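You operate a simulated robot arm through the tools that you are given. There is no shell and no other tool. Be economical: measure what you need, move in short steps, check, and stop when the job is done.

You are at the controls of a simulated two-armed robot. One attempt, no reset.

## Task
On the top of the white table, fold the flower cloth in half, so that its two long edges meet.

It is judged by the outcome, as a careful person would: the job done as asked, and still so three seconds after it is handed in. It fails if anything else is knocked over, pushed out of place, dropped, spilled or broken. Flat cloth is picked up by pressing the open fingertips on it (5 to 10 N) and closing them slowly along it; thin cloth reads only 2 to 8 mm in the jaws.

## Robot
Two 7-joint arms with two-finger parallel grippers on one trunk, on a base that drives. Base frame: it is fixed to the floor where the robot stands at the start and does not move with it; the origin is under the middle of the robot, x ahead of it, y to its left, z up; the surface under the hand at the start is at about z = 750. Readings come in mm, rad, newtons and seconds.
The left shoulder is at the start at [80, 131, 947], the right one opposite. With the tool pointing down near the work surface each hand reaches from about 400 to 860 mm from the robot's upright axis, wherever it stands, measured 20 degrees to its own side. Places, roughly: flower cloth [700, 100, 800]; top of the white table [800, 400, 800]. Payload 1.57 kg a hand.
Tool frame (each hand has its own): the origin (TCP) lies between the finger pads and is the grasp point; the fingertips stand 30 mm ahead of it; z points along the fingers, y is the line along which they close. The gripper opens to 110 mm. The fingers are 24 mm wide and 12 mm thick; the gripper's body (48 by 112 mm) begins 78 mm behind the TCP.
Orientation is told as [roll, pitch, yaw] about the base's x, y, z axes, in that order, counted from this pose: with the fingers straight down and closing along the base's y, the tool's x points along the base's -x, its y along +y and its z along -z.

## Interface
- The arms move only by the tool step_arm. It takes "left_commands", "right_commands" or both (then of equal length, played together; a hand with none holds still); each is a list of rows, each a list of 3 entries, a list of its own where there are three numbers: the shift along the base's x, y, z in units of 40 mm (1.0 is 40 mm), then the turn, a rotation vector about the base's x, y, z in units of 5 degrees (1.0 is 5 degrees), then the finger opening in mm, from 0 to 110. In form: [[[dx, dy, dz], [wx, wy, wz], hand], ...]. A call has 1 to 12 rows; each row shifts and turns the commanded pose from where the row before left it. A call with a number of a shift or a turn outside -1 to 1 is refused whole. A row lasts 0.2 s, in which the tool goes at most 50 mm and 0.15 rad; a call with a longer step from one row to the next is refused whole, and so is a gripper value outside its range. A pose out of reach is approached as far as the arm can. The call stops where the force on the tool passes 40 N (or 10 N more than at its start, if that is more) or the arm is blocked; 0.2 s more then pass. The fingers move at their own pace (about 108 mm/s each) and stop on an object; they squeeze with about 23 N. The grip force told is the motor's: it shows also when the fingers shut on nothing. Time passes only in rows, and 0.2 s behind the last, so rows that do not move let the fingers close. The reply holds the time, the measured pose of the TCP, the force on the tool along the base axes, the opening and the grip force, in the units named above and with some noise, with the torque about the TCP (base axes, N m) and any sound that the robot's microphone picked up.
- Cameras (640 x 400 px; columns grow to the right, rows downward): "scene" is now at [-81.3, 19.7, 1407.1]; the picture's right is [0.24, -0.97, 0.00], its down [-0.68, -0.17, -0.72] and it looks along [0.70, 0.17, -0.70] (base axes); focal length 266 px, centre (320, 200). "left" rides on the left gripper at [70, -16, -141] in its tool frame; the picture's right is [0.23, 0.97, 0.00], its down [-0.86, 0.20, -0.48] and it looks along [-0.47, 0.11, 0.88] (tool axes); focal length 222 px, centre (320, 200). "right" rides on the right gripper at [70, 16, -141] in its tool frame; the picture's right is [-0.23, 0.97, 0.00], its down [-0.86, -0.20, -0.48] and it looks along [-0.47, -0.11, 0.88] (tool axes); focal length 222 px, centre (320, 200). There is no depth. A picture from a camera that has moved, and an enlarged one, comes with that camera's place and axes in the base frame and with its lens. The place of the scene camera against the robot may be out by one fixed shift of up to 25 mm in any direction.
- snapshot(camera): a new picture of that camera. No time passes.
- roll_base(legs): drives the robot by 1 to 6 legs, each [ahead, left, turn to the left] in mm, mm and rad, along the robot's own axes; the way and the turn of a leg run together, so that a leg with both is an arc; at most 1500 mm and 3.142 rad a leg. The arms and the cameras ride along, it lands a little off, and it stops where it bumps. It gives what a move gives.
- aim_head(pan, tilt): turns the head with the scene camera to pan (to the left, within 1.902 rad either way) and tilt (down, from -0.506 to 1.204), counted from straight ahead of the robot. It gives what a move gives.
- inspect(camera, box): a new picture of the part [left, top, right, bottom] of that camera's present view, enlarged. No time passes.
- job_done(): hands the job in; it is judged then, once.

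Go step by step. Nothing tells you exact positions but the pictures and the camera data: compare them with the known pose of the tool, close in by small moves and look again before you grip or let go. The budget is 120 turns and 92 pictures, counting those below and the enlarged ones. Unless the task says otherwise, let go and move clear before handing in, and close with one line.

The tools are called after "Request:" as name(argument=value, ...) on one line, values as JSON. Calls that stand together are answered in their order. step_arm: Moves the arms, as the interface text tells. Its arguments: {"type":"object","properties":{"left_commands":{"type":"array","items":{"type":"array"}},"right_commands":{"type":"array","items":{"type":"array"}}},"required":[]} The other tools are called the same way: roll_base (legs) drives the base; aim_head (pan, tilt) turns the head that bears the scene camera; snapshot (camera) takes a picture; inspect (camera, box) takes an enlarged picture of a part of a camera's view; job_done () hands the job in.

At the start:

```text
clock: 0.0
left_ee_pos: [436.4, 339.9, 935.1]
left_tcp_rot: [-0.001, 0.0, 0.001]
left_contact_force: [0.1, 0.5, 0.0]
left_moment: [-0.02, -0.02, 0.04]
left_finger_gap: 110.1
left_grasp_force: 0.1
right_ee_pos: [576.3, -129.7, 968.0]
right_tcp_rot: [-0.001, -0.001, 0.001]
right_contact_force: [1.1, 0.5, -0.5]
right_moment: [-0.02, 0.0, -0.02]
right_finger_gap: 110.0
right_grasp_force: 0.1
robot x, y, heading: [1.1, 0.9, 0.005]
head pan, tilt: [0.243, 0.771]
```

scene: 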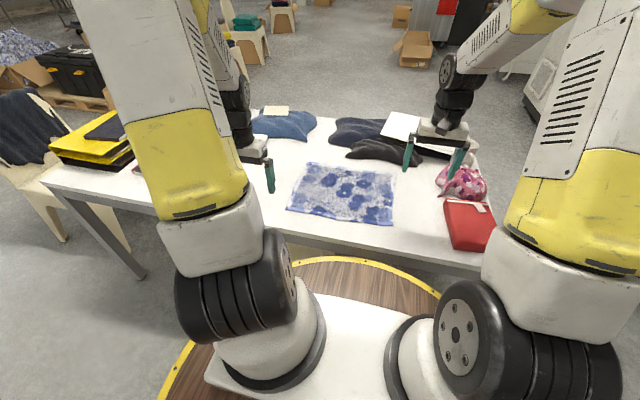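
right: 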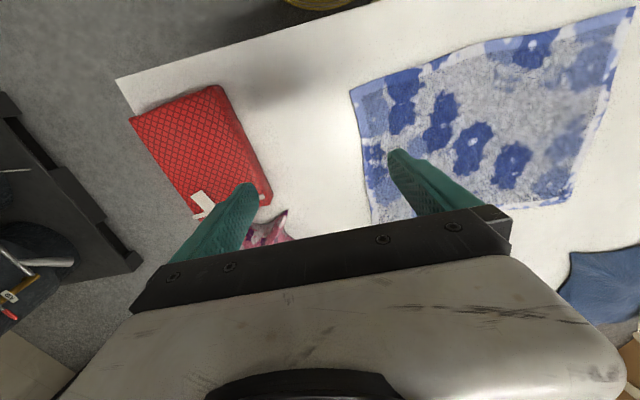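
left: 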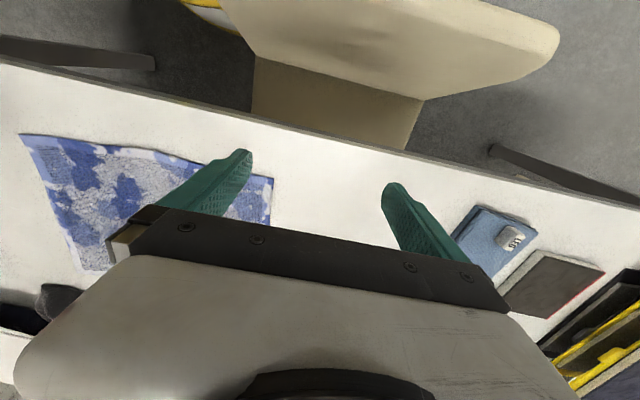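

The flower cloth lies flat near the front edge of the table. I enlarge the view to measure its corners.

Request:
inspect(camera="scene", box=[260, 100, 500, 250])

Request:
snapshot(camera="right")

```text
2.67 times, centred on (380, 175) of scene
camera zoom: at [-81.3, 19.7, 1407.1], right [0.24, -0.97, 0.0], down [-0.68, -0.17, -0.72], along [0.7, 0.17, -0.7], focal length 708 px, centre (160, 267)
```

zoom: 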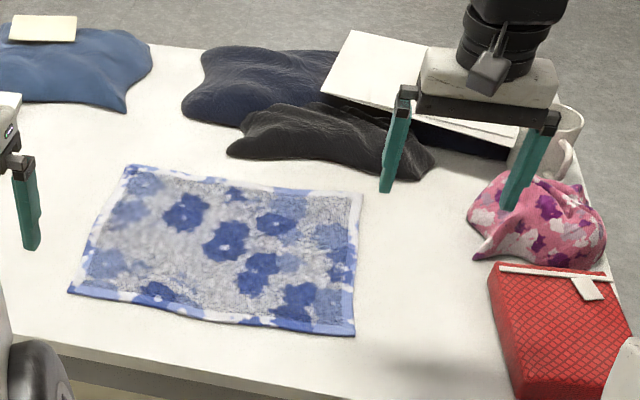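

```text
87 pictures are left
camera right: at [507.5, -113.6, 1110.6], right [0.23, 0.97, 0.0], down [0.86, -0.2, 0.48], along [0.47, -0.11, -0.88], focal length 222 px, centre (320, 200)
```

right: 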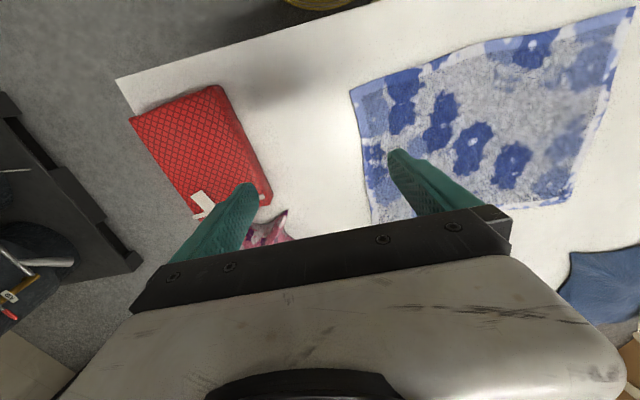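

The cloth measures about 285 x 360 mm, with its long edges along y. The hand cameras put the far edge near x≈800–820 and the near edge near x≈520–530. I plan to pinch both far corners and bring that edge to the near one, so I first move both hands above the far corners.

Request:
step_arm(left_commands=[[[0.9, -0.2, -0.2], [0, 0, 0], 50], [[0.9, -0.2, -0.2], [0, 0, 0], 50], [[0.9, -0.2, -0.2], [0, 0, 0], 50], [[0.9, -0.2, -0.2], [0, 0, 0], 50], [[0.9, -0.2, -0.2], [0, 0, 0], 50], [[0.9, -0.2, -0.2], [0, 0, 0], 50], [[0.9, -0.2, -0.2], [0, 0, 0], 50], [[0.9, -0.2, -0.2], [0, 0, 0], 50], [[0.9, -0.2, -0.2], [0, 0, 0], 50]], right_commands=[[[0.54, 0.22, -0.27], [0, 0, 0], 50], [[0.54, 0.22, -0.27], [0, 0, 0], 50], [[0.54, 0.22, -0.27], [0, 0, 0], 50], [[0.54, 0.22, -0.27], [0, 0, 0], 50], [[0.54, 0.22, -0.27], [0, 0, 0], 50], [[0.54, 0.22, -0.27], [0, 0, 0], 50], [[0.54, 0.22, -0.27], [0, 0, 0], 50], [[0.54, 0.22, -0.27], [0, 0, 0], 50], [[0.54, 0.22, -0.27], [0, 0, 0], 50]])

Request:
snapshot(camera="left")

Request:
snapshot(camera="right")

Request:
inspect(camera="scene", box=[260, 100, 500, 250])

```text
clock: 2.0
left_ee_pos: [758.7, 268.1, 862.2]
left_tcp_rot: [0.001, -0.001, 0.0]
left_contact_force: [0.0, -0.4, 0.4]
left_moment: [0.01, -0.03, 0.05]
left_finger_gap: 50.2
left_grasp_force: 0.1
right_ee_pos: [769.9, -49.9, 870.9]
right_tcp_rot: [0.001, 0.001, -0.001]
right_contact_force: [-0.2, -0.8, 0.2]
right_moment: [-0.01, -0.03, 0.01]
right_finger_gap: 50.3
right_grasp_force: 0.0
robot x, y, heading: [-0.9, -5.0, 0.003]
head pan, tilt: [0.243, 0.771]
```

```text
86 pictures are left
camera left: at [688.7, 253.5, 1003.4], right [-0.23, 0.97, 0.0], down [0.85, 0.2, 0.48], along [0.47, 0.11, -0.88], focal length 222 px, centre (320, 200)
```

left: 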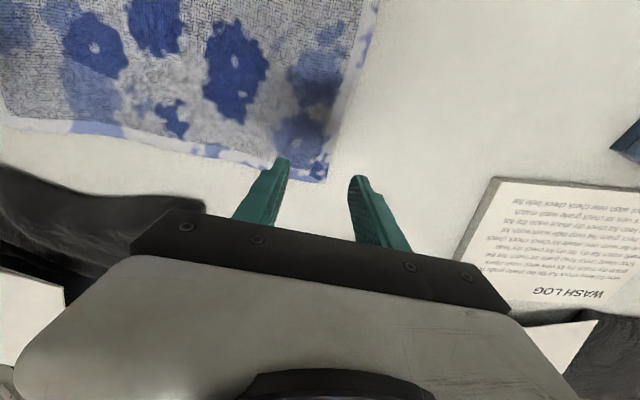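

```text
85 pictures are left
camera right: at [700.3, -34.2, 1013.8], right [0.23, 0.97, 0.0], down [0.86, -0.2, 0.48], along [0.47, -0.11, -0.88], focal length 222 px, centre (320, 200)
```

right: 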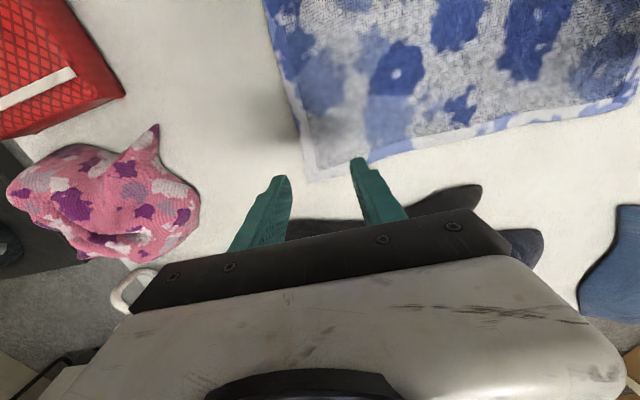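

```text
2.67 times, centred on (380, 175) of scene
camera zoom: at [-81.8, 19.6, 1407.0], right [0.24, -0.97, 0.0], down [-0.68, -0.17, -0.72], along [0.7, 0.17, -0.7], focal length 708 px, centre (160, 267)
```

zoom: 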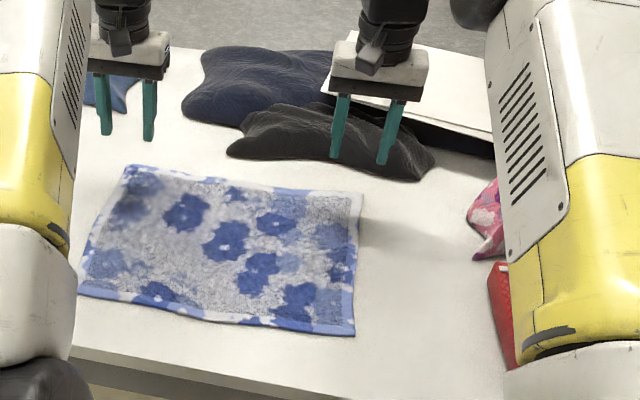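

The hand cameras put the far-left corner at about (795, 288) and the far-right at about (811, -71). I place each hand just inside its corner, flush with the far edge, and lower to just above the cloth.

Request:
step_arm(left_commands=[[[0.33, -0.17, -0.8], [0, 0, 0], 30], [[0.33, -0.18, -0.8], [0, 0, 0], 30], [[0, 0, 0], [0, 0, 0], 30]], right_commands=[[[0.34, 0.17, -0.9], [0, 0, 0], 30], [[0.34, 0.16, -0.9], [0, 0, 0], 30], [[0, 0, 0], [0, 0, 0], 30]])

Request:
snapshot(camera="left")

Request:
snapshot(camera="right")

Request:
inspect(camera="scene", box=[280, 130, 440, 230])

```text
clock: 2.8
left_ee_pos: [787.1, 254.0, 798.0]
left_tcp_rot: [0.0, -0.002, 0.0]
left_contact_force: [-0.3, 0.0, -0.3]
left_moment: [-0.02, 0.01, -0.06]
left_finger_gap: 29.9
left_grasp_force: 0.2
right_ee_pos: [796.6, -36.3, 799.5]
right_tcp_rot: [-0.001, 0.001, -0.001]
right_contact_force: [-0.4, 0.6, -0.1]
right_moment: [0.02, 0.0, 0.01]
right_finger_gap: 29.9
right_grasp_force: 0.1
robot x, y, heading: [0.1, 1.3, -0.003]
head pan, tilt: [0.243, 0.771]
```

```text
83 pictures are left
camera left: at [716.6, 238.9, 937.9], right [-0.23, 0.97, 0.0], down [0.86, 0.2, 0.48], along [0.47, 0.11, -0.88], focal length 222 px, centre (320, 200)
```

left: 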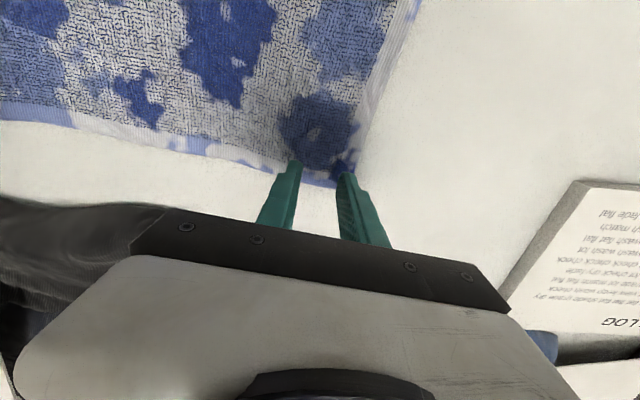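

```text
82 pictures are left
camera right: at [727.8, -20.7, 941.9], right [0.23, 0.97, 0.0], down [0.86, -0.2, 0.48], along [0.47, -0.11, -0.88], focal length 222 px, centre (320, 200)
```

right: 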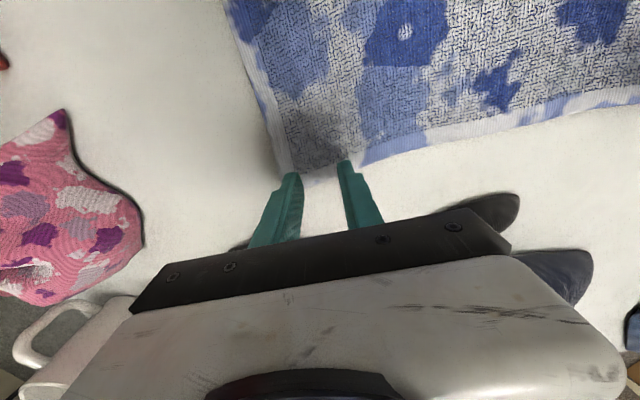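

```text
4.00 times, centred on (360, 180) of scene
camera zoom: at [-81.3, 19.7, 1407.1], right [0.24, -0.97, 0.0], down [-0.68, -0.17, -0.72], along [0.7, 0.17, -0.7], focal length 1063 px, centre (160, 280)
```

zoom: 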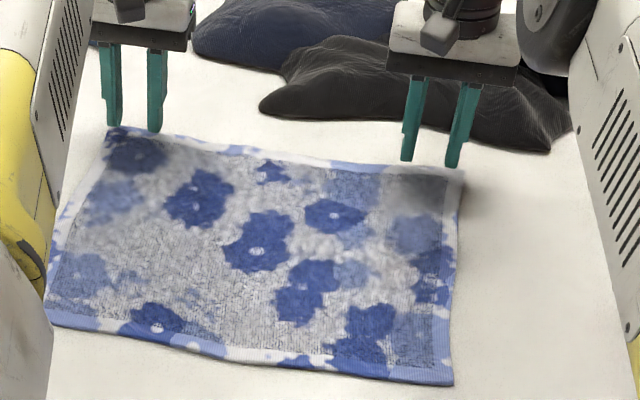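

Both hands sit as intended, just inside the far corners. I lower in small steps until I feel contact.

Request:
step_arm(left_commands=[[[0, 0, -0.2], [0, 0, 0], 30], [[0, 0, -0.1], [0, 0, 0], 30], [[0, 0, -0.05], [0, 0, 0], 30]], right_commands=[[[0, 0, -0.23], [0, 0, 0], 30], [[0, 0, -0.1], [0, 0, 0], 30], [[0, 0, -0.05], [0, 0, 0], 30]])

```text
clock: 3.6
left_ee_pos: [786.3, 254.0, 785.0]
left_tcp_rot: [0.001, 0.001, 0.001]
left_contact_force: [-1.4, -0.6, 2.9]
left_moment: [0.02, 0.02, 0.01]
left_finger_gap: 30.0
left_grasp_force: 0.1
right_ee_pos: [797.4, -37.0, 784.3]
right_tcp_rot: [0.0, 0.002, 0.001]
right_contact_force: [-0.2, 0.1, 2.1]
right_moment: [0.02, -0.04, -0.01]
right_finger_gap: 30.2
right_grasp_force: 0.0
robot x, y, heading: [1.2, -1.3, -0.0]
head pan, tilt: [0.243, 0.771]
```

Request:
step_arm(left_commands=[[[0, 0, -0.05], [0, 0, 0], 30], [[0, 0, 0], [0, 0, 0], 30]], right_commands=[[[0, 0, -0.05], [0, 0, 0], 30], [[0, 0, 0], [0, 0, 0], 30]])

```text
clock: 4.2
left_ee_pos: [786.1, 253.5, 783.2]
left_tcp_rot: [-0.001, -0.001, 0.0]
left_contact_force: [-1.6, -2.0, 10.5]
left_moment: [-0.03, 0.09, 0.03]
left_finger_gap: 30.0
left_grasp_force: 0.1
right_ee_pos: [797.9, -36.3, 782.3]
right_tcp_rot: [0.0, -0.002, -0.001]
right_contact_force: [0.1, 0.3, 9.1]
right_moment: [-0.02, -0.01, -0.04]
right_finger_gap: 29.9
right_grasp_force: 0.0
robot x, y, heading: [-0.5, 2.8, -0.001]
head pan, tilt: [0.243, 0.771]
```

Both hands press with about 10 N. Now I close the fingers slowly.

Request:
step_arm(left_commands=[[[0, 0, 0], [0, 0, 0], 26], [[0, 0, 0], [0, 0, 0], 22], [[0, 0, 0], [0, 0, 0], 18], [[0, 0, 0], [0, 0, 0], 14], [[0, 0, 0], [0, 0, 0], 10], [[0, 0, 0], [0, 0, 0], 7], [[0, 0, 0], [0, 0, 0], 4], [[0, 0, 0], [0, 0, 0], 2], [[0, 0, 0], [0, 0, 0], 0], [[0, 0, 0], [0, 0, 0], 0]], right_commands=[[[0, 0, 0], [0, 0, 0], 26], [[0, 0, 0], [0, 0, 0], 22], [[0, 0, 0], [0, 0, 0], 18], [[0, 0, 0], [0, 0, 0], 14], [[0, 0, 0], [0, 0, 0], 10], [[0, 0, 0], [0, 0, 0], 7], [[0, 0, 0], [0, 0, 0], 4], [[0, 0, 0], [0, 0, 0], 2], [[0, 0, 0], [0, 0, 0], 0], [[0, 0, 0], [0, 0, 0], 0]])

Request:
snapshot(camera="left")

Request:
snapshot(camera="right")

```text
clock: 6.4
left_ee_pos: [787.1, 252.6, 782.1]
left_tcp_rot: [-0.003, -0.002, 0.0]
left_contact_force: [0.8, -15.5, 15.7]
left_moment: [-0.49, 0.03, 0.09]
left_finger_gap: 4.5
left_grasp_force: 22.6
right_ee_pos: [796.7, -35.3, 782.7]
right_tcp_rot: [0.003, -0.001, -0.001]
right_contact_force: [-0.2, 18.5, 13.4]
right_moment: [0.51, 0.07, -0.1]
right_finger_gap: 4.7
right_grasp_force: 23.5
robot x, y, heading: [0.6, -0.8, -0.004]
head pan, tilt: [0.243, 0.771]
```

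```text
80 pictures are left
camera left: at [716.1, 237.9, 924.0], right [-0.23, 0.97, 0.0], down [0.85, 0.2, 0.48], along [0.47, 0.11, -0.88], focal length 222 px, centre (320, 200)
```

left: 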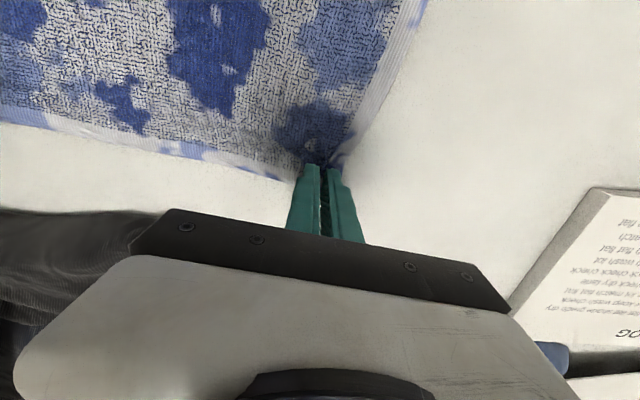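

```text
79 pictures are left
camera right: at [727.7, -19.8, 925.4], right [0.23, 0.97, 0.0], down [0.85, -0.2, 0.48], along [0.47, -0.11, -0.88], focal length 222 px, centre (320, 200)
```

right: 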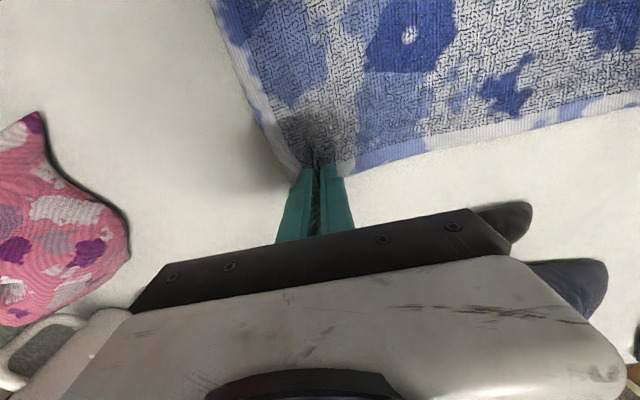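

Both grips hold cloth (4.5 and 4.7 mm). I begin the arc: lift and rotate the hands about the fold line, easing the tension inward slightly.

Request:
step_arm(left_commands=[[[-0.117, -0.04, 0.26], [0, -1, 0], 0], [[-0.117, -0.04, 0.26], [0, -1, 0], 0], [[-0.117, -0.04, 0.26], [0, -1, 0], 0], [[-0.164, 0, 0.227], [0, -1, 0], 0], [[-0.164, 0, 0.227], [0, -1, 0], 0], [[-0.164, 0, 0.227], [0, -1, 0], 0]], right_commands=[[[-0.117, 0.04, 0.26], [0, -1, 0], 0], [[-0.117, 0.04, 0.26], [0, -1, 0], 0], [[-0.117, 0.04, 0.26], [0, -1, 0], 0], [[-0.164, 0, 0.227], [0, -1, 0], 0], [[-0.164, 0, 0.227], [0, -1, 0], 0], [[-0.164, 0, 0.227], [0, -1, 0], 0]])

Request:
inspect(camera="scene", box=[260, 100, 500, 250])

Request:
snapshot(camera="left")

Request:
snapshot(camera="right")

```text
clock: 7.8
left_ee_pos: [752.4, 248.3, 841.2]
left_tcp_rot: [0.003, -0.526, -0.001]
left_contact_force: [0.3, -6.6, -0.3]
left_moment: [-0.14, -0.01, -0.04]
left_finger_gap: 4.2
left_grasp_force: 23.3
right_ee_pos: [763.7, -32.3, 838.2]
right_tcp_rot: [0.002, -0.525, 0.0]
right_contact_force: [-0.2, 6.9, 0.0]
right_moment: [0.19, 0.03, 0.07]
right_finger_gap: 3.8
right_grasp_force: 23.1
robot x, y, heading: [0.1, 0.8, 0.005]
head pan, tilt: [0.243, 0.771]
```

```text
2.67 times, centred on (380, 175) of scene
camera zoom: at [-80.9, 19.6, 1407.1], right [0.24, -0.97, 0.0], down [-0.68, -0.17, -0.72], along [0.7, 0.17, -0.7], focal length 708 px, centre (160, 267)
```

zoom: 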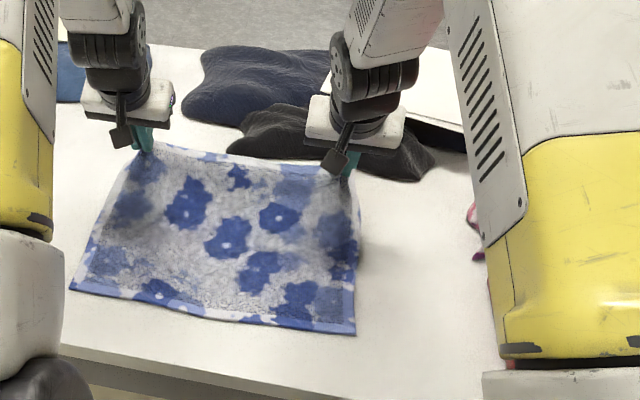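

```text
77 pictures are left
camera left: at [621.4, 232.7, 927.8], right [-0.2, 0.97, -0.11], down [0.5, 0.2, 0.84], along [0.84, 0.11, -0.53], focal length 222 px, centre (320, 200)
```

left: 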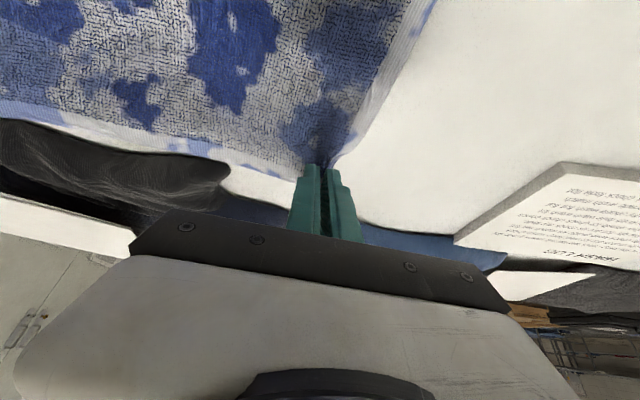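

```text
76 pictures are left
camera right: at [633.1, -16.6, 928.0], right [0.2, 0.97, 0.11], down [0.5, -0.2, 0.84], along [0.84, -0.11, -0.53], focal length 222 px, centre (320, 200)
```

right: 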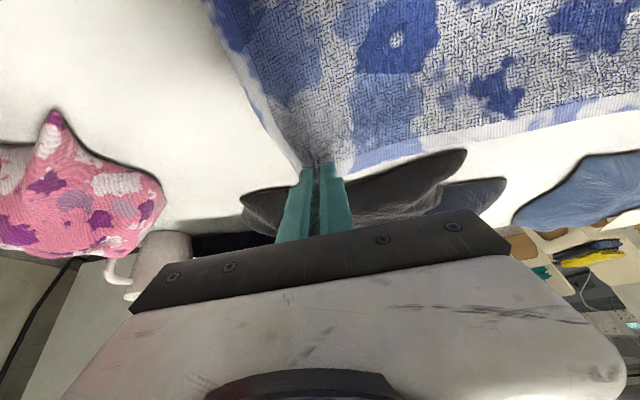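

The lift is clean and the fold is forming. I continue the arc.

Request:
step_arm(left_commands=[[[-0.217, 0, 0.175], [0, -1, 0], 0], [[-0.217, 0, 0.175], [0, -1, 0], 0], [[-0.217, 0, 0.175], [0, -1, 0], 0], [[-0.256, 0, 0.114], [0, -1, 0], 0], [[-0.256, 0, 0.114], [0, -1, 0], 0], [[-0.256, 0, 0.114], [0, -1, 0], 0], [[-0.276, 0, 0.043], [0, -1, 0], 0], [[-0.276, 0, 0.043], [0, -1, 0], 0], [[-0.276, 0, 0.043], [0, -1, 0], 0]], right_commands=[[[-0.217, 0, 0.175], [0, -1, 0], 0], [[-0.217, 0, 0.175], [0, -1, 0], 0], [[-0.217, 0, 0.175], [0, -1, 0], 0], [[-0.256, 0, 0.114], [0, -1, 0], 0], [[-0.256, 0, 0.114], [0, -1, 0], 0], [[-0.256, 0, 0.114], [0, -1, 0], 0], [[-0.276, 0, 0.043], [0, -1, 0], 0], [[-0.276, 0, 0.043], [0, -1, 0], 0], [[-0.276, 0, 0.043], [0, -1, 0], 0]])

Request:
inspect(camera="scene", box=[260, 100, 500, 250])

Request:
snapshot(camera="left")

Request:
snapshot(camera="right")

```text
clock: 9.8
left_ee_pos: [663.2, 248.9, 882.0]
left_tcp_rot: [0.002, -1.312, -0.003]
left_contact_force: [0.1, -6.2, 0.1]
left_moment: [-0.1, 0.05, -0.16]
left_finger_gap: 4.0
left_grasp_force: 23.2
right_ee_pos: [674.0, -32.7, 881.5]
right_tcp_rot: [0.001, -1.311, 0.002]
right_contact_force: [-0.4, 6.9, -0.4]
right_moment: [0.12, 0.01, 0.21]
right_finger_gap: 4.0
right_grasp_force: 22.9
robot x, y, heading: [-0.9, -0.4, -0.0]
head pan, tilt: [0.243, 0.771]
```

```text
2.67 times, centred on (380, 175) of scene
camera zoom: at [-81.4, 19.6, 1407.1], right [0.24, -0.97, 0.0], down [-0.68, -0.17, -0.72], along [0.7, 0.17, -0.7], focal length 708 px, centre (160, 267)
```

zoom: 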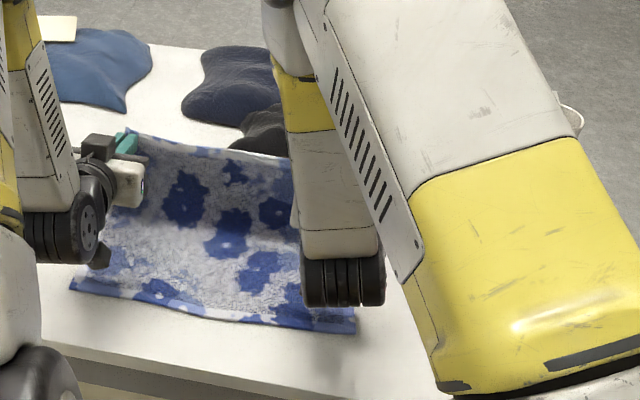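

```text
74 pictures are left
camera left: at [508.0, 232.9, 850.7], right [-0.06, 0.97, -0.22], down [-0.24, 0.2, 0.95], along [0.97, 0.11, 0.22], focal length 222 px, centre (320, 200)
```

left: 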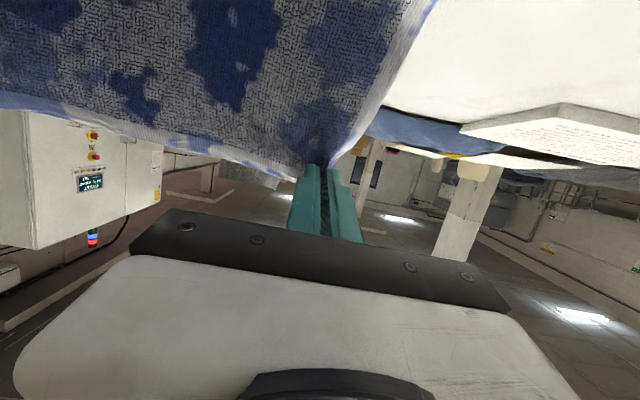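

```text
73 pictures are left
camera right: at [520.1, -16.9, 851.0], right [0.06, 0.97, 0.22], down [-0.24, -0.2, 0.95], along [0.97, -0.11, 0.22], focal length 222 px, centre (320, 200)
```

right: 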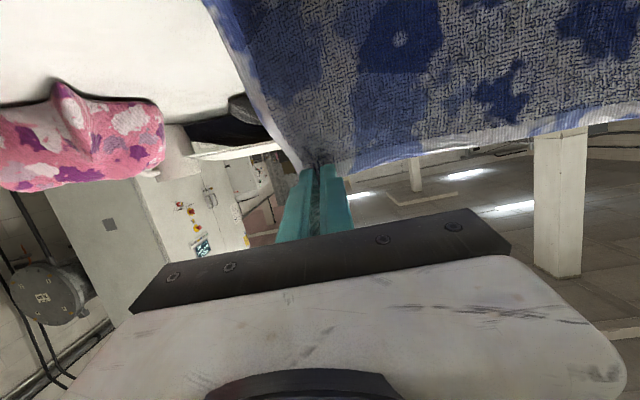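

The cloth follows the hands cleanly. I keep this tilt and carry the edge over and down toward the near edge.

Request:
step_arm(left_commands=[[[-0.4, 0, 0.05], [0, 0, 0], 0], [[-0.4, 0, 0.05], [0, 0, 0], 0], [[-0.4, 0, -0.05], [0, 0, 0], 0], [[-0.4, 0, -0.05], [0, 0, 0], 0], [[-0.38, 0, -0.16], [0, 0, 0], 0], [[-0.38, 0, -0.16], [0, 0, 0], 0], [[-0.32, 0, -0.25], [0, 0, 0], 0], [[-0.32, 0, -0.25], [0, 0, 0], 0]], right_commands=[[[-0.4, 0, 0.05], [0, 0, 0], 0], [[-0.4, 0, 0.05], [0, 0, 0], 0], [[-0.4, 0, -0.05], [0, 0, 0], 0], [[-0.4, 0, -0.05], [0, 0, 0], 0], [[-0.38, 0, -0.16], [0, 0, 0], 0], [[-0.38, 0, -0.16], [0, 0, 0], 0], [[-0.32, 0, -0.25], [0, 0, 0], 0], [[-0.32, 0, -0.25], [0, 0, 0], 0]])

Request:
snapshot(camera="scene")

Request:
snapshot(camera="left")

Request:
snapshot(camera="right")

```text
clock: 11.6
left_ee_pos: [544.7, 247.5, 847.4]
left_tcp_rot: [-0.003, -1.309, 0.002]
left_contact_force: [0.1, -7.9, -0.2]
left_moment: [-0.1, 0.02, -0.25]
left_finger_gap: 4.1
left_grasp_force: 22.6
right_ee_pos: [559.2, -33.9, 849.8]
right_tcp_rot: [0.019, -1.321, -0.023]
right_contact_force: [0.0, 7.5, 0.3]
right_moment: [0.12, 0.01, 0.22]
right_finger_gap: 4.1
right_grasp_force: 22.9
robot x, y, heading: [2.9, 1.1, 0.0]
head pan, tilt: [0.243, 0.771]
```

```text
72 pictures are left
camera scene: at [-79.9, 19.7, 1407.1], right [0.24, -0.97, 0.0], down [-0.68, -0.17, -0.72], along [0.7, 0.17, -0.7], focal length 266 px, centre (320, 200)
```

scene: 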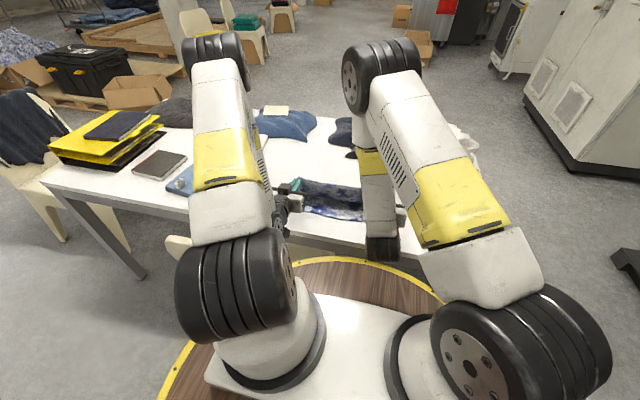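

```text
71 pictures are left
camera left: at [389.3, 232.6, 817.1], right [-0.06, 0.97, -0.22], down [-0.24, 0.2, 0.95], along [0.97, 0.11, 0.22], focal length 222 px, centre (320, 200)
```

left: 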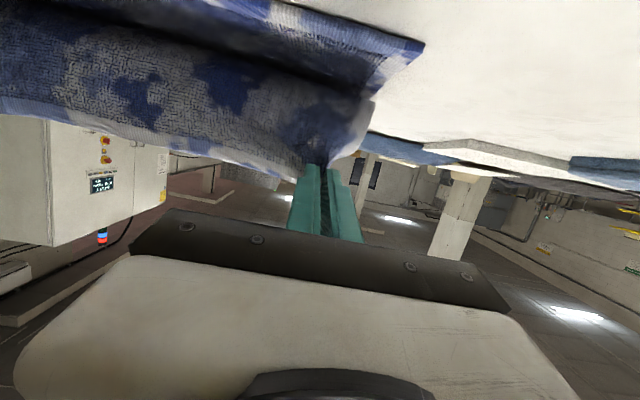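

```text
70 pictures are left
camera right: at [406.1, -17.3, 819.9], right [0.06, 0.97, 0.22], down [-0.25, -0.2, 0.95], along [0.97, -0.11, 0.23], focal length 222 px, centre (320, 200)
```

right: 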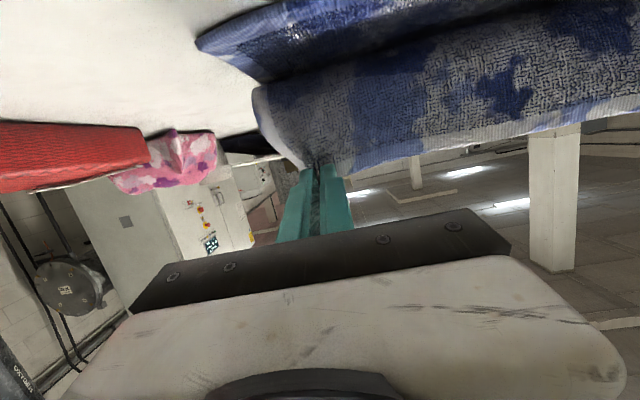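

The right arm lags by a few mm, so I take the descent in two parts and check in between.

Request:
step_arm(left_commands=[[[-0.2, 0, -0.3], [0, 0, 0], 0], [[-0.2, 0, -0.35], [0, 0, 0], 0], [[-0.1, 0, -0.35], [0, 0, 0], 0], [[0, 0, 0], [0, 0, 0], 0]], right_commands=[[[-0.2, 0, -0.3], [0, 0, 0], 0], [[-0.2, 0, -0.35], [0, 0, 0], 0], [[-0.1, 0, -0.35], [0, 0, 0], 0], [[0, 0, 0], [0, 0, 0], 0]])

Request:
snapshot(camera="left")

Request:
snapshot(camera="right")

```text
clock: 12.8
left_ee_pos: [524.4, 246.4, 806.8]
left_tcp_rot: [-0.01, -1.306, 0.004]
left_contact_force: [1.6, -9.6, 0.4]
left_moment: [-0.15, -0.06, -0.29]
left_finger_gap: 4.2
left_grasp_force: 23.0
right_ee_pos: [564.6, -35.3, 827.6]
right_tcp_rot: [0.095, -1.383, -0.113]
right_contact_force: [-1.5, 9.2, -0.6]
right_moment: [0.06, 0.02, 0.28]
right_finger_gap: 3.9
right_grasp_force: 23.4
robot x, y, heading: [1.6, 1.1, -0.001]
head pan, tilt: [0.243, 0.771]
stopped in row 4 (right hand): the arm was blocked; the commanded pose is now the measured one
```

```text
69 pictures are left
camera left: at [370.1, 230.7, 776.2], right [-0.05, 0.97, -0.22], down [-0.24, 0.2, 0.95], along [0.97, 0.1, 0.22], focal length 222 px, centre (320, 200)
```

left: 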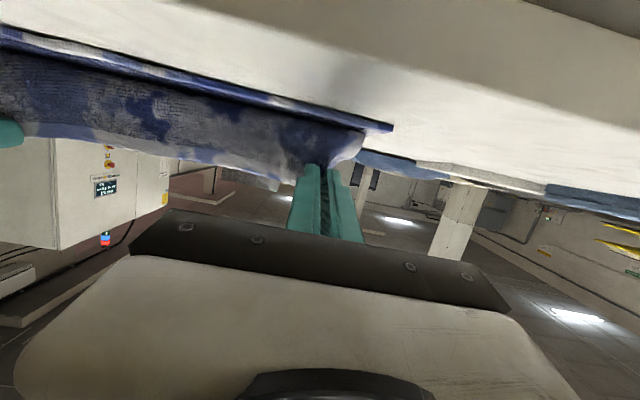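

```text
68 pictures are left
camera right: at [415.2, -15.7, 786.4], right [0.06, 0.97, 0.24], down [-0.31, -0.21, 0.93], along [0.95, -0.13, 0.29], focal length 222 px, centre (320, 200)
```

right: 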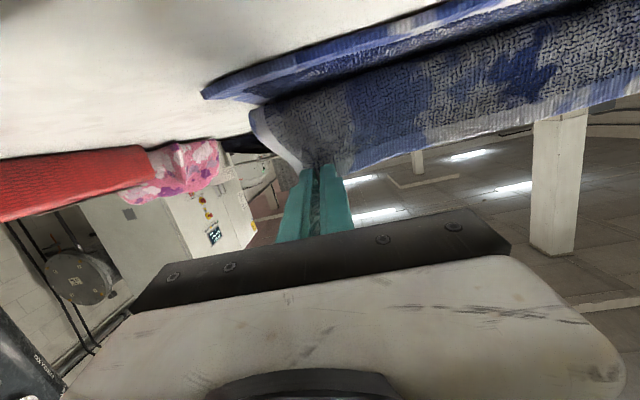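

The right wrist is at its limit at this tilt. I turn the right hand back to about 50° of tilt, keeping its fingertips in place.

Request:
step_arm(right_commands=[[[0.03, 0, 0.08], [0, 1, 0], 0], [[0.03, 0, 0.08], [0, 1, 0], 0], [[0.03, 0, 0.08], [0, 1, 0], 0], [[0.03, 0, 0.08], [0, 1, 0], 0], [[0.02, 0, 0.08], [0, 1, 0], 0], [[0.02, 0, 0.08], [0, 1, 0], 0]])

```text
clock: 14.2
left_ee_pos: [523.1, 247.7, 807.1]
left_tcp_rot: [-0.002, -1.308, 0.002]
left_contact_force: [2.1, -10.3, 1.2]
left_moment: [-0.11, -0.04, -0.29]
left_finger_gap: 4.1
left_grasp_force: 22.5
right_ee_pos: [564.8, -35.7, 845.8]
right_tcp_rot: [0.006, -0.85, -0.026]
right_contact_force: [-1.6, 10.8, -0.5]
right_moment: [0.28, 0.04, 0.23]
right_finger_gap: 3.9
right_grasp_force: 23.4
robot x, y, heading: [2.0, 0.1, 0.001]
head pan, tilt: [0.243, 0.771]
```

Request:
step_arm(left_commands=[[[0, 0, 0], [0, 0, 0], 0], [[0, 0, 0], [0, 0, 0], 0], [[-0.03, 0, -0.2], [0, 0, 0], 0], [[-0.03, 0, -0.25], [0, 0, 0], 0]], right_commands=[[[-0.2, 0, -0.3], [0, 0, 0], 0], [[-0.2, 0, -0.35], [0, 0, 0], 0], [[-0.1, 0, -0.35], [0, 0, 0], 0], [[-0.05, 0, -0.2], [0, 0, 0], 0]])

Request:
snapshot(camera="left")

Request:
snapshot(camera="right")

Request:
inspect(camera="scene", box=[260, 150, 420, 250])

```text
clock: 15.2
left_ee_pos: [518.7, 248.5, 801.0]
left_tcp_rot: [0.013, -1.318, -0.013]
left_contact_force: [0.5, -9.6, -0.5]
left_moment: [-0.09, 0.03, -0.25]
left_finger_gap: 3.8
left_grasp_force: 23.3
right_ee_pos: [540.6, -34.6, 799.3]
right_tcp_rot: [0.011, -0.853, -0.028]
right_contact_force: [0.0, 10.0, 1.6]
right_moment: [0.19, 0.02, 0.17]
right_finger_gap: 3.6
right_grasp_force: 23.2
robot x, y, heading: [0.0, -0.8, -0.004]
head pan, tilt: [0.243, 0.771]
```

```text
67 pictures are left
camera left: at [363.2, 232.8, 767.9], right [-0.06, 0.97, -0.22], down [-0.25, 0.2, 0.95], along [0.97, 0.11, 0.23], focal length 222 px, centre (320, 200)
```

left: 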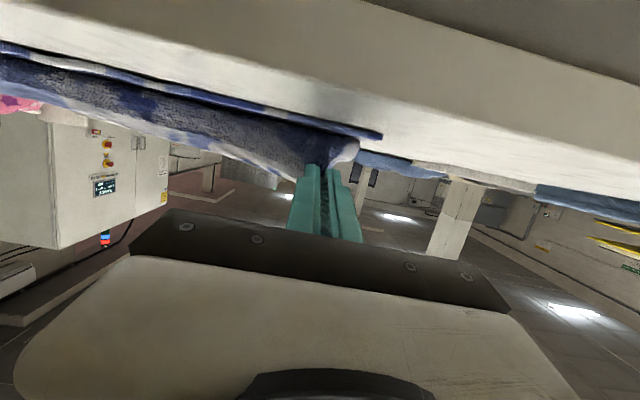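

```text
66 pictures are left
camera right: at [390.6, -15.9, 841.1], right [0.17, 0.97, 0.18], down [0.2, -0.21, 0.96], along [0.97, -0.13, -0.23], focal length 222 px, centre (320, 200)
```

right: 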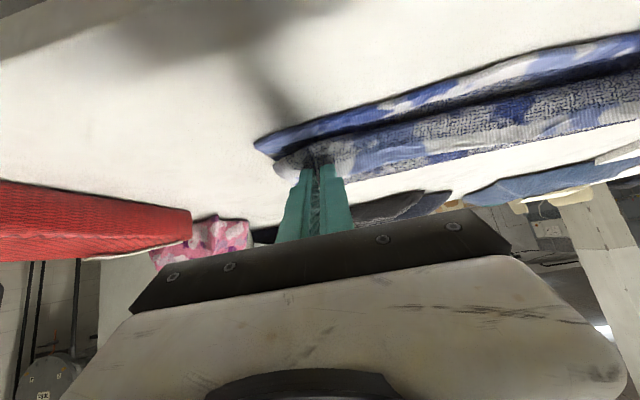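

```text
4.00 times, centred on (340, 200) of scene
camera zoom: at [-85.3, 17.7, 1406.9], right [0.24, -0.97, 0.0], down [-0.67, -0.17, -0.72], along [0.7, 0.17, -0.69], focal length 1063 px, centre (240, 200)
```

zoom: 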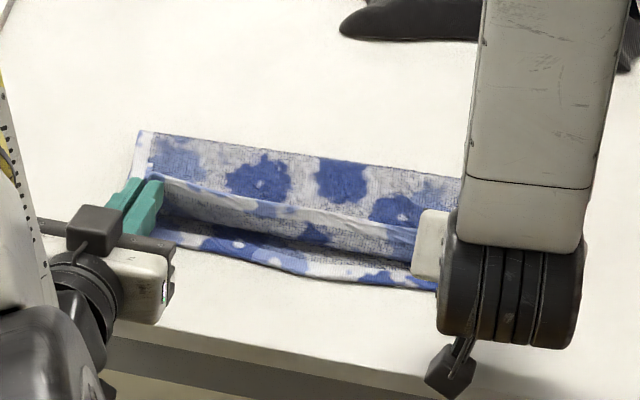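

The left hand also nears its limit, so I reduce its tilt the same way, then lower both.

Request:
step_arm(left_commands=[[[0.03, 0, 0.05], [0, 1, 0], 0], [[0.03, 0, 0.05], [0, 1, 0], 0], [[0.03, 0, 0.05], [0, 1, 0], 0], [[0.03, 0, 0.05], [0, 1, 0], 0], [[0.03, 0, 0.05], [0, 1, 0], 0], [[0.05, 0, -0.2], [0, 0, 0], 0], [[0.05, 0, -0.2], [0, 0, 0], 0], [[0, 0, -0.1], [0, 0, 0], 0], [[0, 0, 0], [0, 0, 0], 0]], right_commands=[[[0, 0, 0], [0, 0, 0], 0], [[0, 0, 0], [0, 0, 0], 0], [[0, 0, 0], [0, 0, 0], 0], [[0, 0, 0], [0, 0, 0], 0], [[0, 0, 0], [0, 0, 0], 0], [[0, 0, -0.1], [0, 0, 0], 0], [[0, 0, -0.1], [0, 0, 0], 0], [[0, 0, 0], [0, 0, 0], 0], [[0, 0, 0], [0, 0, 0], 0]])

Request:
snapshot(camera="left")

Request:
snapshot(camera="right")

Request:
inspect(camera="scene", box=[260, 150, 420, 250])

```text
clock: 17.1
left_ee_pos: [533.7, 247.4, 784.6]
left_tcp_rot: [0.001, -0.888, -0.003]
left_contact_force: [-1.7, -4.3, 15.3]
left_moment: [-0.12, -0.21, -0.12]
left_finger_gap: 4.0
left_grasp_force: 23.3
right_ee_pos: [543.9, -32.1, 791.1]
right_tcp_rot: [0.009, -0.853, -0.026]
right_contact_force: [-0.3, 4.5, 2.7]
right_moment: [0.12, -0.06, 0.1]
right_finger_gap: 4.1
right_grasp_force: 22.6
robot x, y, heading: [1.7, 2.1, 0.001]
head pan, tilt: [0.243, 0.771]
stopped in row 9 (left hand): the force on the tool passed its limit at 43 N (the readings are from after the stop); the commanded pose is now the measured one
```

```text
64 pictures are left
camera left: at [380.0, 231.8, 819.7], right [-0.14, 0.97, -0.18], down [0.17, 0.2, 0.97], along [0.98, 0.11, -0.19], focal length 222 px, centre (320, 200)
```

left: 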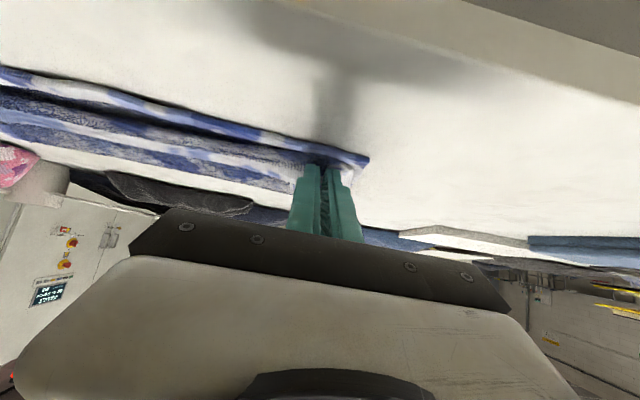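

```text
63 pictures are left
camera right: at [392.6, -14.4, 832.4], right [0.17, 0.97, 0.18], down [0.2, -0.21, 0.96], along [0.97, -0.13, -0.23], focal length 222 px, centre (320, 200)
```

right: 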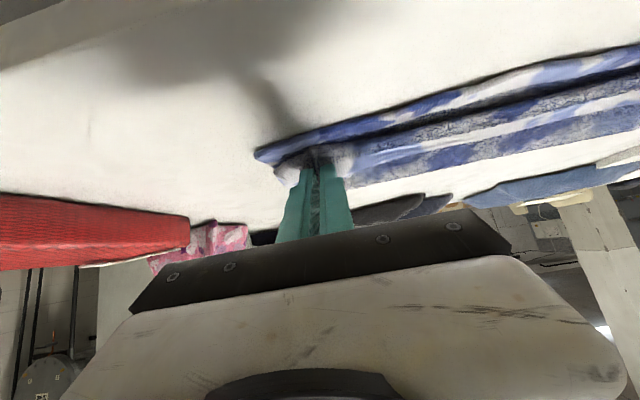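

```text
4.00 times, centred on (340, 200) of scene
camera zoom: at [-82.2, 19.5, 1407.0], right [0.24, -0.97, 0.0], down [-0.68, -0.17, -0.72], along [0.7, 0.17, -0.7], focal length 1063 px, centre (240, 200)
```

zoom: 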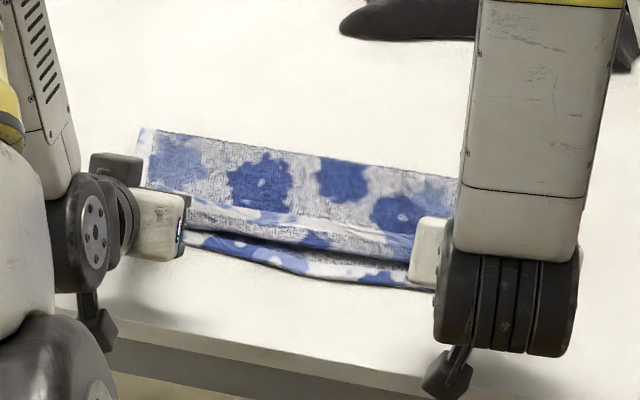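

The left fingertips touch the table and the edge strip stands just above the near edge. I lower the right a bit more, then let go slowly.

Request:
step_arm(left_commands=[[[0, 0, 0.02], [0, 0, 0], 0], [[0, 0, 0], [0, 0, 0], 0], [[0, 0, 0], [0, 0, 0], 6], [[0, 0, 0], [0, 0, 0], 10], [[0, 0, 0], [0, 0, 0], 16], [[0, 0, 0], [0, 0, 0], 24], [[0, 0, 0], [0, 0, 0], 30]], right_commands=[[[0, 0, -0.1], [0, 0, 0], 0], [[0, 0, 0], [0, 0, 0], 0], [[0, 0, 0], [0, 0, 0], 6], [[0, 0, 0], [0, 0, 0], 10], [[0, 0, 0], [0, 0, 0], 16], [[0, 0, 0], [0, 0, 0], 24], [[0, 0, 0], [0, 0, 0], 30]])

Request:
snapshot(camera="left")

Request:
snapshot(camera="right")

Request:
inspect(camera="scene", box=[260, 150, 420, 250])

```text
clock: 18.7
left_ee_pos: [533.2, 249.0, 784.3]
left_tcp_rot: [0.003, -0.882, -0.001]
left_contact_force: [0.1, 4.5, 16.6]
left_moment: [-0.01, -0.24, 0.05]
left_finger_gap: 22.3
left_grasp_force: 0.2
right_ee_pos: [544.0, -34.7, 786.6]
right_tcp_rot: [0.006, -0.855, -0.028]
right_contact_force: [1.9, -0.6, 7.7]
right_moment: [-0.02, -0.13, -0.06]
right_finger_gap: 24.3
right_grasp_force: 0.0
robot x, y, heading: [-1.2, -2.1, -0.002]
head pan, tilt: [0.243, 0.771]
```

```text
61 pictures are left
camera left: at [378.8, 233.1, 819.8], right [-0.14, 0.97, -0.17], down [0.17, 0.2, 0.96], along [0.97, 0.11, -0.2], focal length 222 px, centre (320, 200)
```

left: 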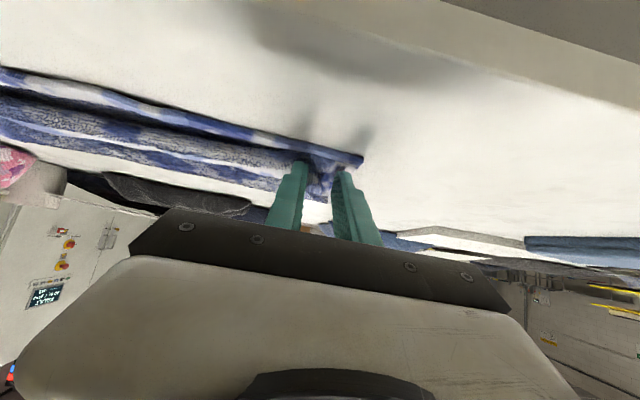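

```text
60 pictures are left
camera right: at [392.5, -15.8, 828.3], right [0.17, 0.97, 0.18], down [0.2, -0.21, 0.96], along [0.97, -0.13, -0.23], focal length 222 px, centre (320, 200)
```

right: 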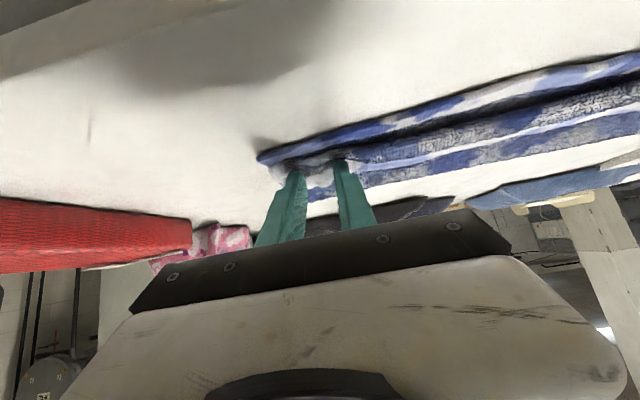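

```text
4.00 times, centred on (340, 200) of scene
camera zoom: at [-82.0, 19.7, 1407.0], right [0.24, -0.97, 0.0], down [-0.68, -0.17, -0.72], along [0.7, 0.17, -0.7], focal length 1063 px, centre (240, 200)
```

zoom: 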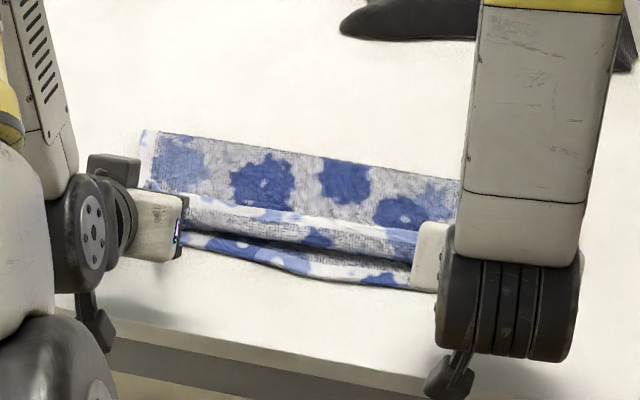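

The cloth is free of the pads. I back both hands out along their fingers and look.

Request:
step_arm(left_commands=[[[-0.2, 0, 0.16], [0, 0, 0], 34], [[-0.4, 0, 0.4], [0, 0, 0], 34], [[-0.3, 0, 0.7], [0, 0.5, 0], 34], [[0, 0.3, 0.9], [0, 1, 0], 34], [[0, 0.5, 0.9], [0, 1, 0], 34], [[0, 0.5, 0.9], [0, 1, 0], 34], [[0, 0.5, 0.9], [0, 1, 0], 34], [[0, 0.5, 0.5], [0, 1, 0], 34]], right_commands=[[[-0.2, 0, 0.16], [0, 0, 0], 34], [[-0.4, 0, 0.4], [0, 0, 0], 34], [[-0.3, 0, 0.7], [0, 0.5, 0], 34], [[0, -0.3, 0.9], [0, 1, 0], 34], [[0, -0.5, 0.9], [0, 1, 0], 34], [[0, -0.5, 0.9], [0, 1, 0], 34], [[0, -0.5, 0.9], [0, 1, 0], 34], [[0, -0.5, 0.5], [0, 1, 0], 34]])

Request:
snapshot(camera="left")

Request:
snapshot(camera="right")

Request:
inspect(camera="scene", box=[260, 150, 420, 250])

```text
clock: 20.5
left_ee_pos: [509.9, 345.0, 994.3]
left_tcp_rot: [0.0, -0.401, -0.003]
left_contact_force: [0.5, -0.4, 0.1]
left_moment: [0.04, 0.03, 0.0]
left_finger_gap: 33.9
left_grasp_force: 0.0
left hand out of reach, approached as far as the arm can: row 3
right_ee_pos: [506.8, -127.5, 1003.2]
right_tcp_rot: [-0.006, -0.372, -0.019]
right_contact_force: [0.7, -0.1, -0.2]
right_moment: [0.06, 0.0, 0.02]
right_finger_gap: 34.1
right_grasp_force: 0.0
robot x, y, heading: [-2.7, -1.0, -0.001]
head pan, tilt: [0.243, 0.771]
```

```text
58 pictures are left
camera left: at [390.9, 330.1, 1096.4], right [-0.21, 0.97, -0.09], down [0.6, 0.2, 0.78], along [0.77, 0.11, -0.63], focal length 222 px, centre (320, 200)
```

left: 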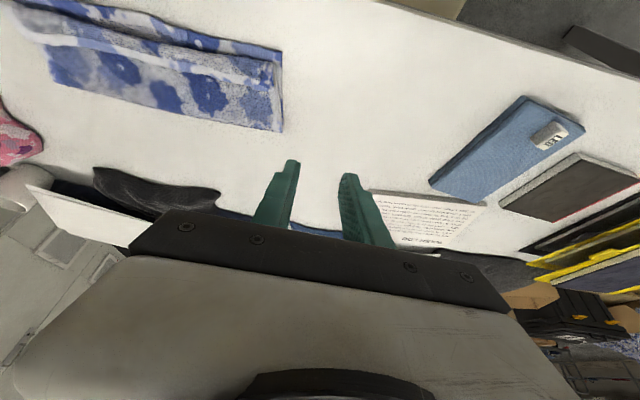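

```text
57 pictures are left
camera right: at [392.8, -108.8, 1109.7], right [0.23, 0.97, 0.08], down [0.62, -0.21, 0.76], along [0.75, -0.13, -0.65], focal length 222 px, centre (320, 200)
```

right: 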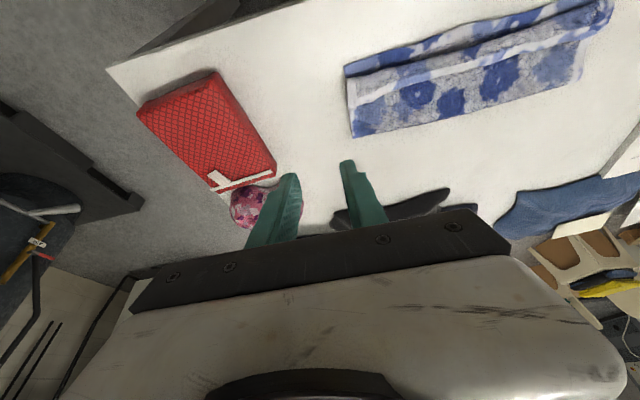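

```text
4.00 times, centred on (340, 200) of scene
camera zoom: at [-81.2, 19.0, 1407.1], right [0.24, -0.97, 0.0], down [-0.68, -0.17, -0.72], along [0.7, 0.17, -0.7], focal length 1063 px, centre (240, 200)
```

zoom: 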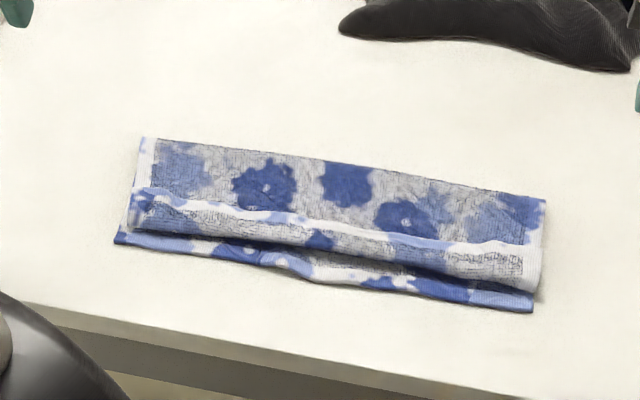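

The fold is made, but the last ~40 mm of the top layer has curled back on itself toward the far side. I need to unfold that flap, so I bring the hands above it and look closely.

Request:
step_arm(left_commands=[[[0.25, -0.475, -0.5], [0, 0.92, 0], 30], [[0.25, -0.475, -0.5], [0, 0.92, 0], 30], [[0.25, -0.475, -0.5], [0, 0.92, 0], 30], [[0.25, -0.475, -0.5], [0, 0.92, 0], 30], [[0.25, -0.475, -0.5], [0, 0.92, 0], 30], [[0, 0, 0], [0, 0, 0], 30]], right_commands=[[[0.315, 0.475, -0.5], [0, 0.85, 0], 30], [[0.315, 0.475, -0.5], [0, 0.85, 0], 30], [[0.315, 0.475, -0.5], [0, 0.85, 0], 30], [[0.315, 0.475, -0.5], [0, 0.85, 0.2], 30], [[0.315, 0.475, -0.5], [0, 0.85, 0], 30], [[0, 0, 0], [0, 0, 0], 30]])

Request:
snapshot(camera="left")

Request:
snapshot(camera="right")

```text
clock: 21.9
left_ee_pos: [560.8, 250.9, 891.4]
left_tcp_rot: [-0.002, 0.0, 0.001]
left_contact_force: [0.7, 0.4, -0.6]
left_moment: [-0.03, -0.02, -0.03]
left_finger_gap: 30.1
left_grasp_force: 0.0
right_ee_pos: [571.8, -31.3, 900.4]
right_tcp_rot: [-0.014, 0.0, -0.002]
right_contact_force: [-0.5, -0.4, -0.2]
right_moment: [0.02, 0.03, 0.03]
right_finger_gap: 29.5
right_grasp_force: 0.1
robot x, y, heading: [0.6, 1.0, 0.005]
head pan, tilt: [0.243, 0.771]
```

```text
55 pictures are left
camera left: at [491.2, 234.7, 1033.7], right [-0.23, 0.97, 0.0], down [0.85, 0.2, 0.48], along [0.47, 0.11, -0.88], focal length 222 px, centre (320, 200)
```

left: 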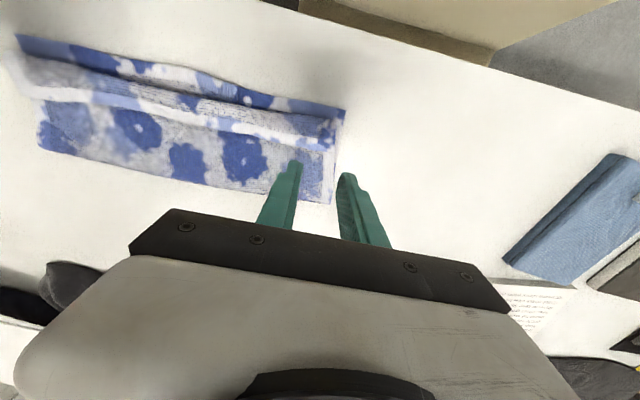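

```text
54 pictures are left
camera right: at [502.8, -14.1, 1042.7], right [0.23, 0.97, -0.01], down [0.85, -0.2, 0.48], along [0.47, -0.12, -0.88], focal length 222 px, centre (320, 200)
```

right: 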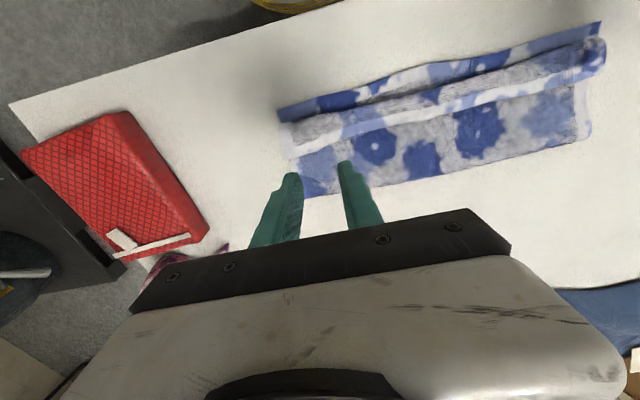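

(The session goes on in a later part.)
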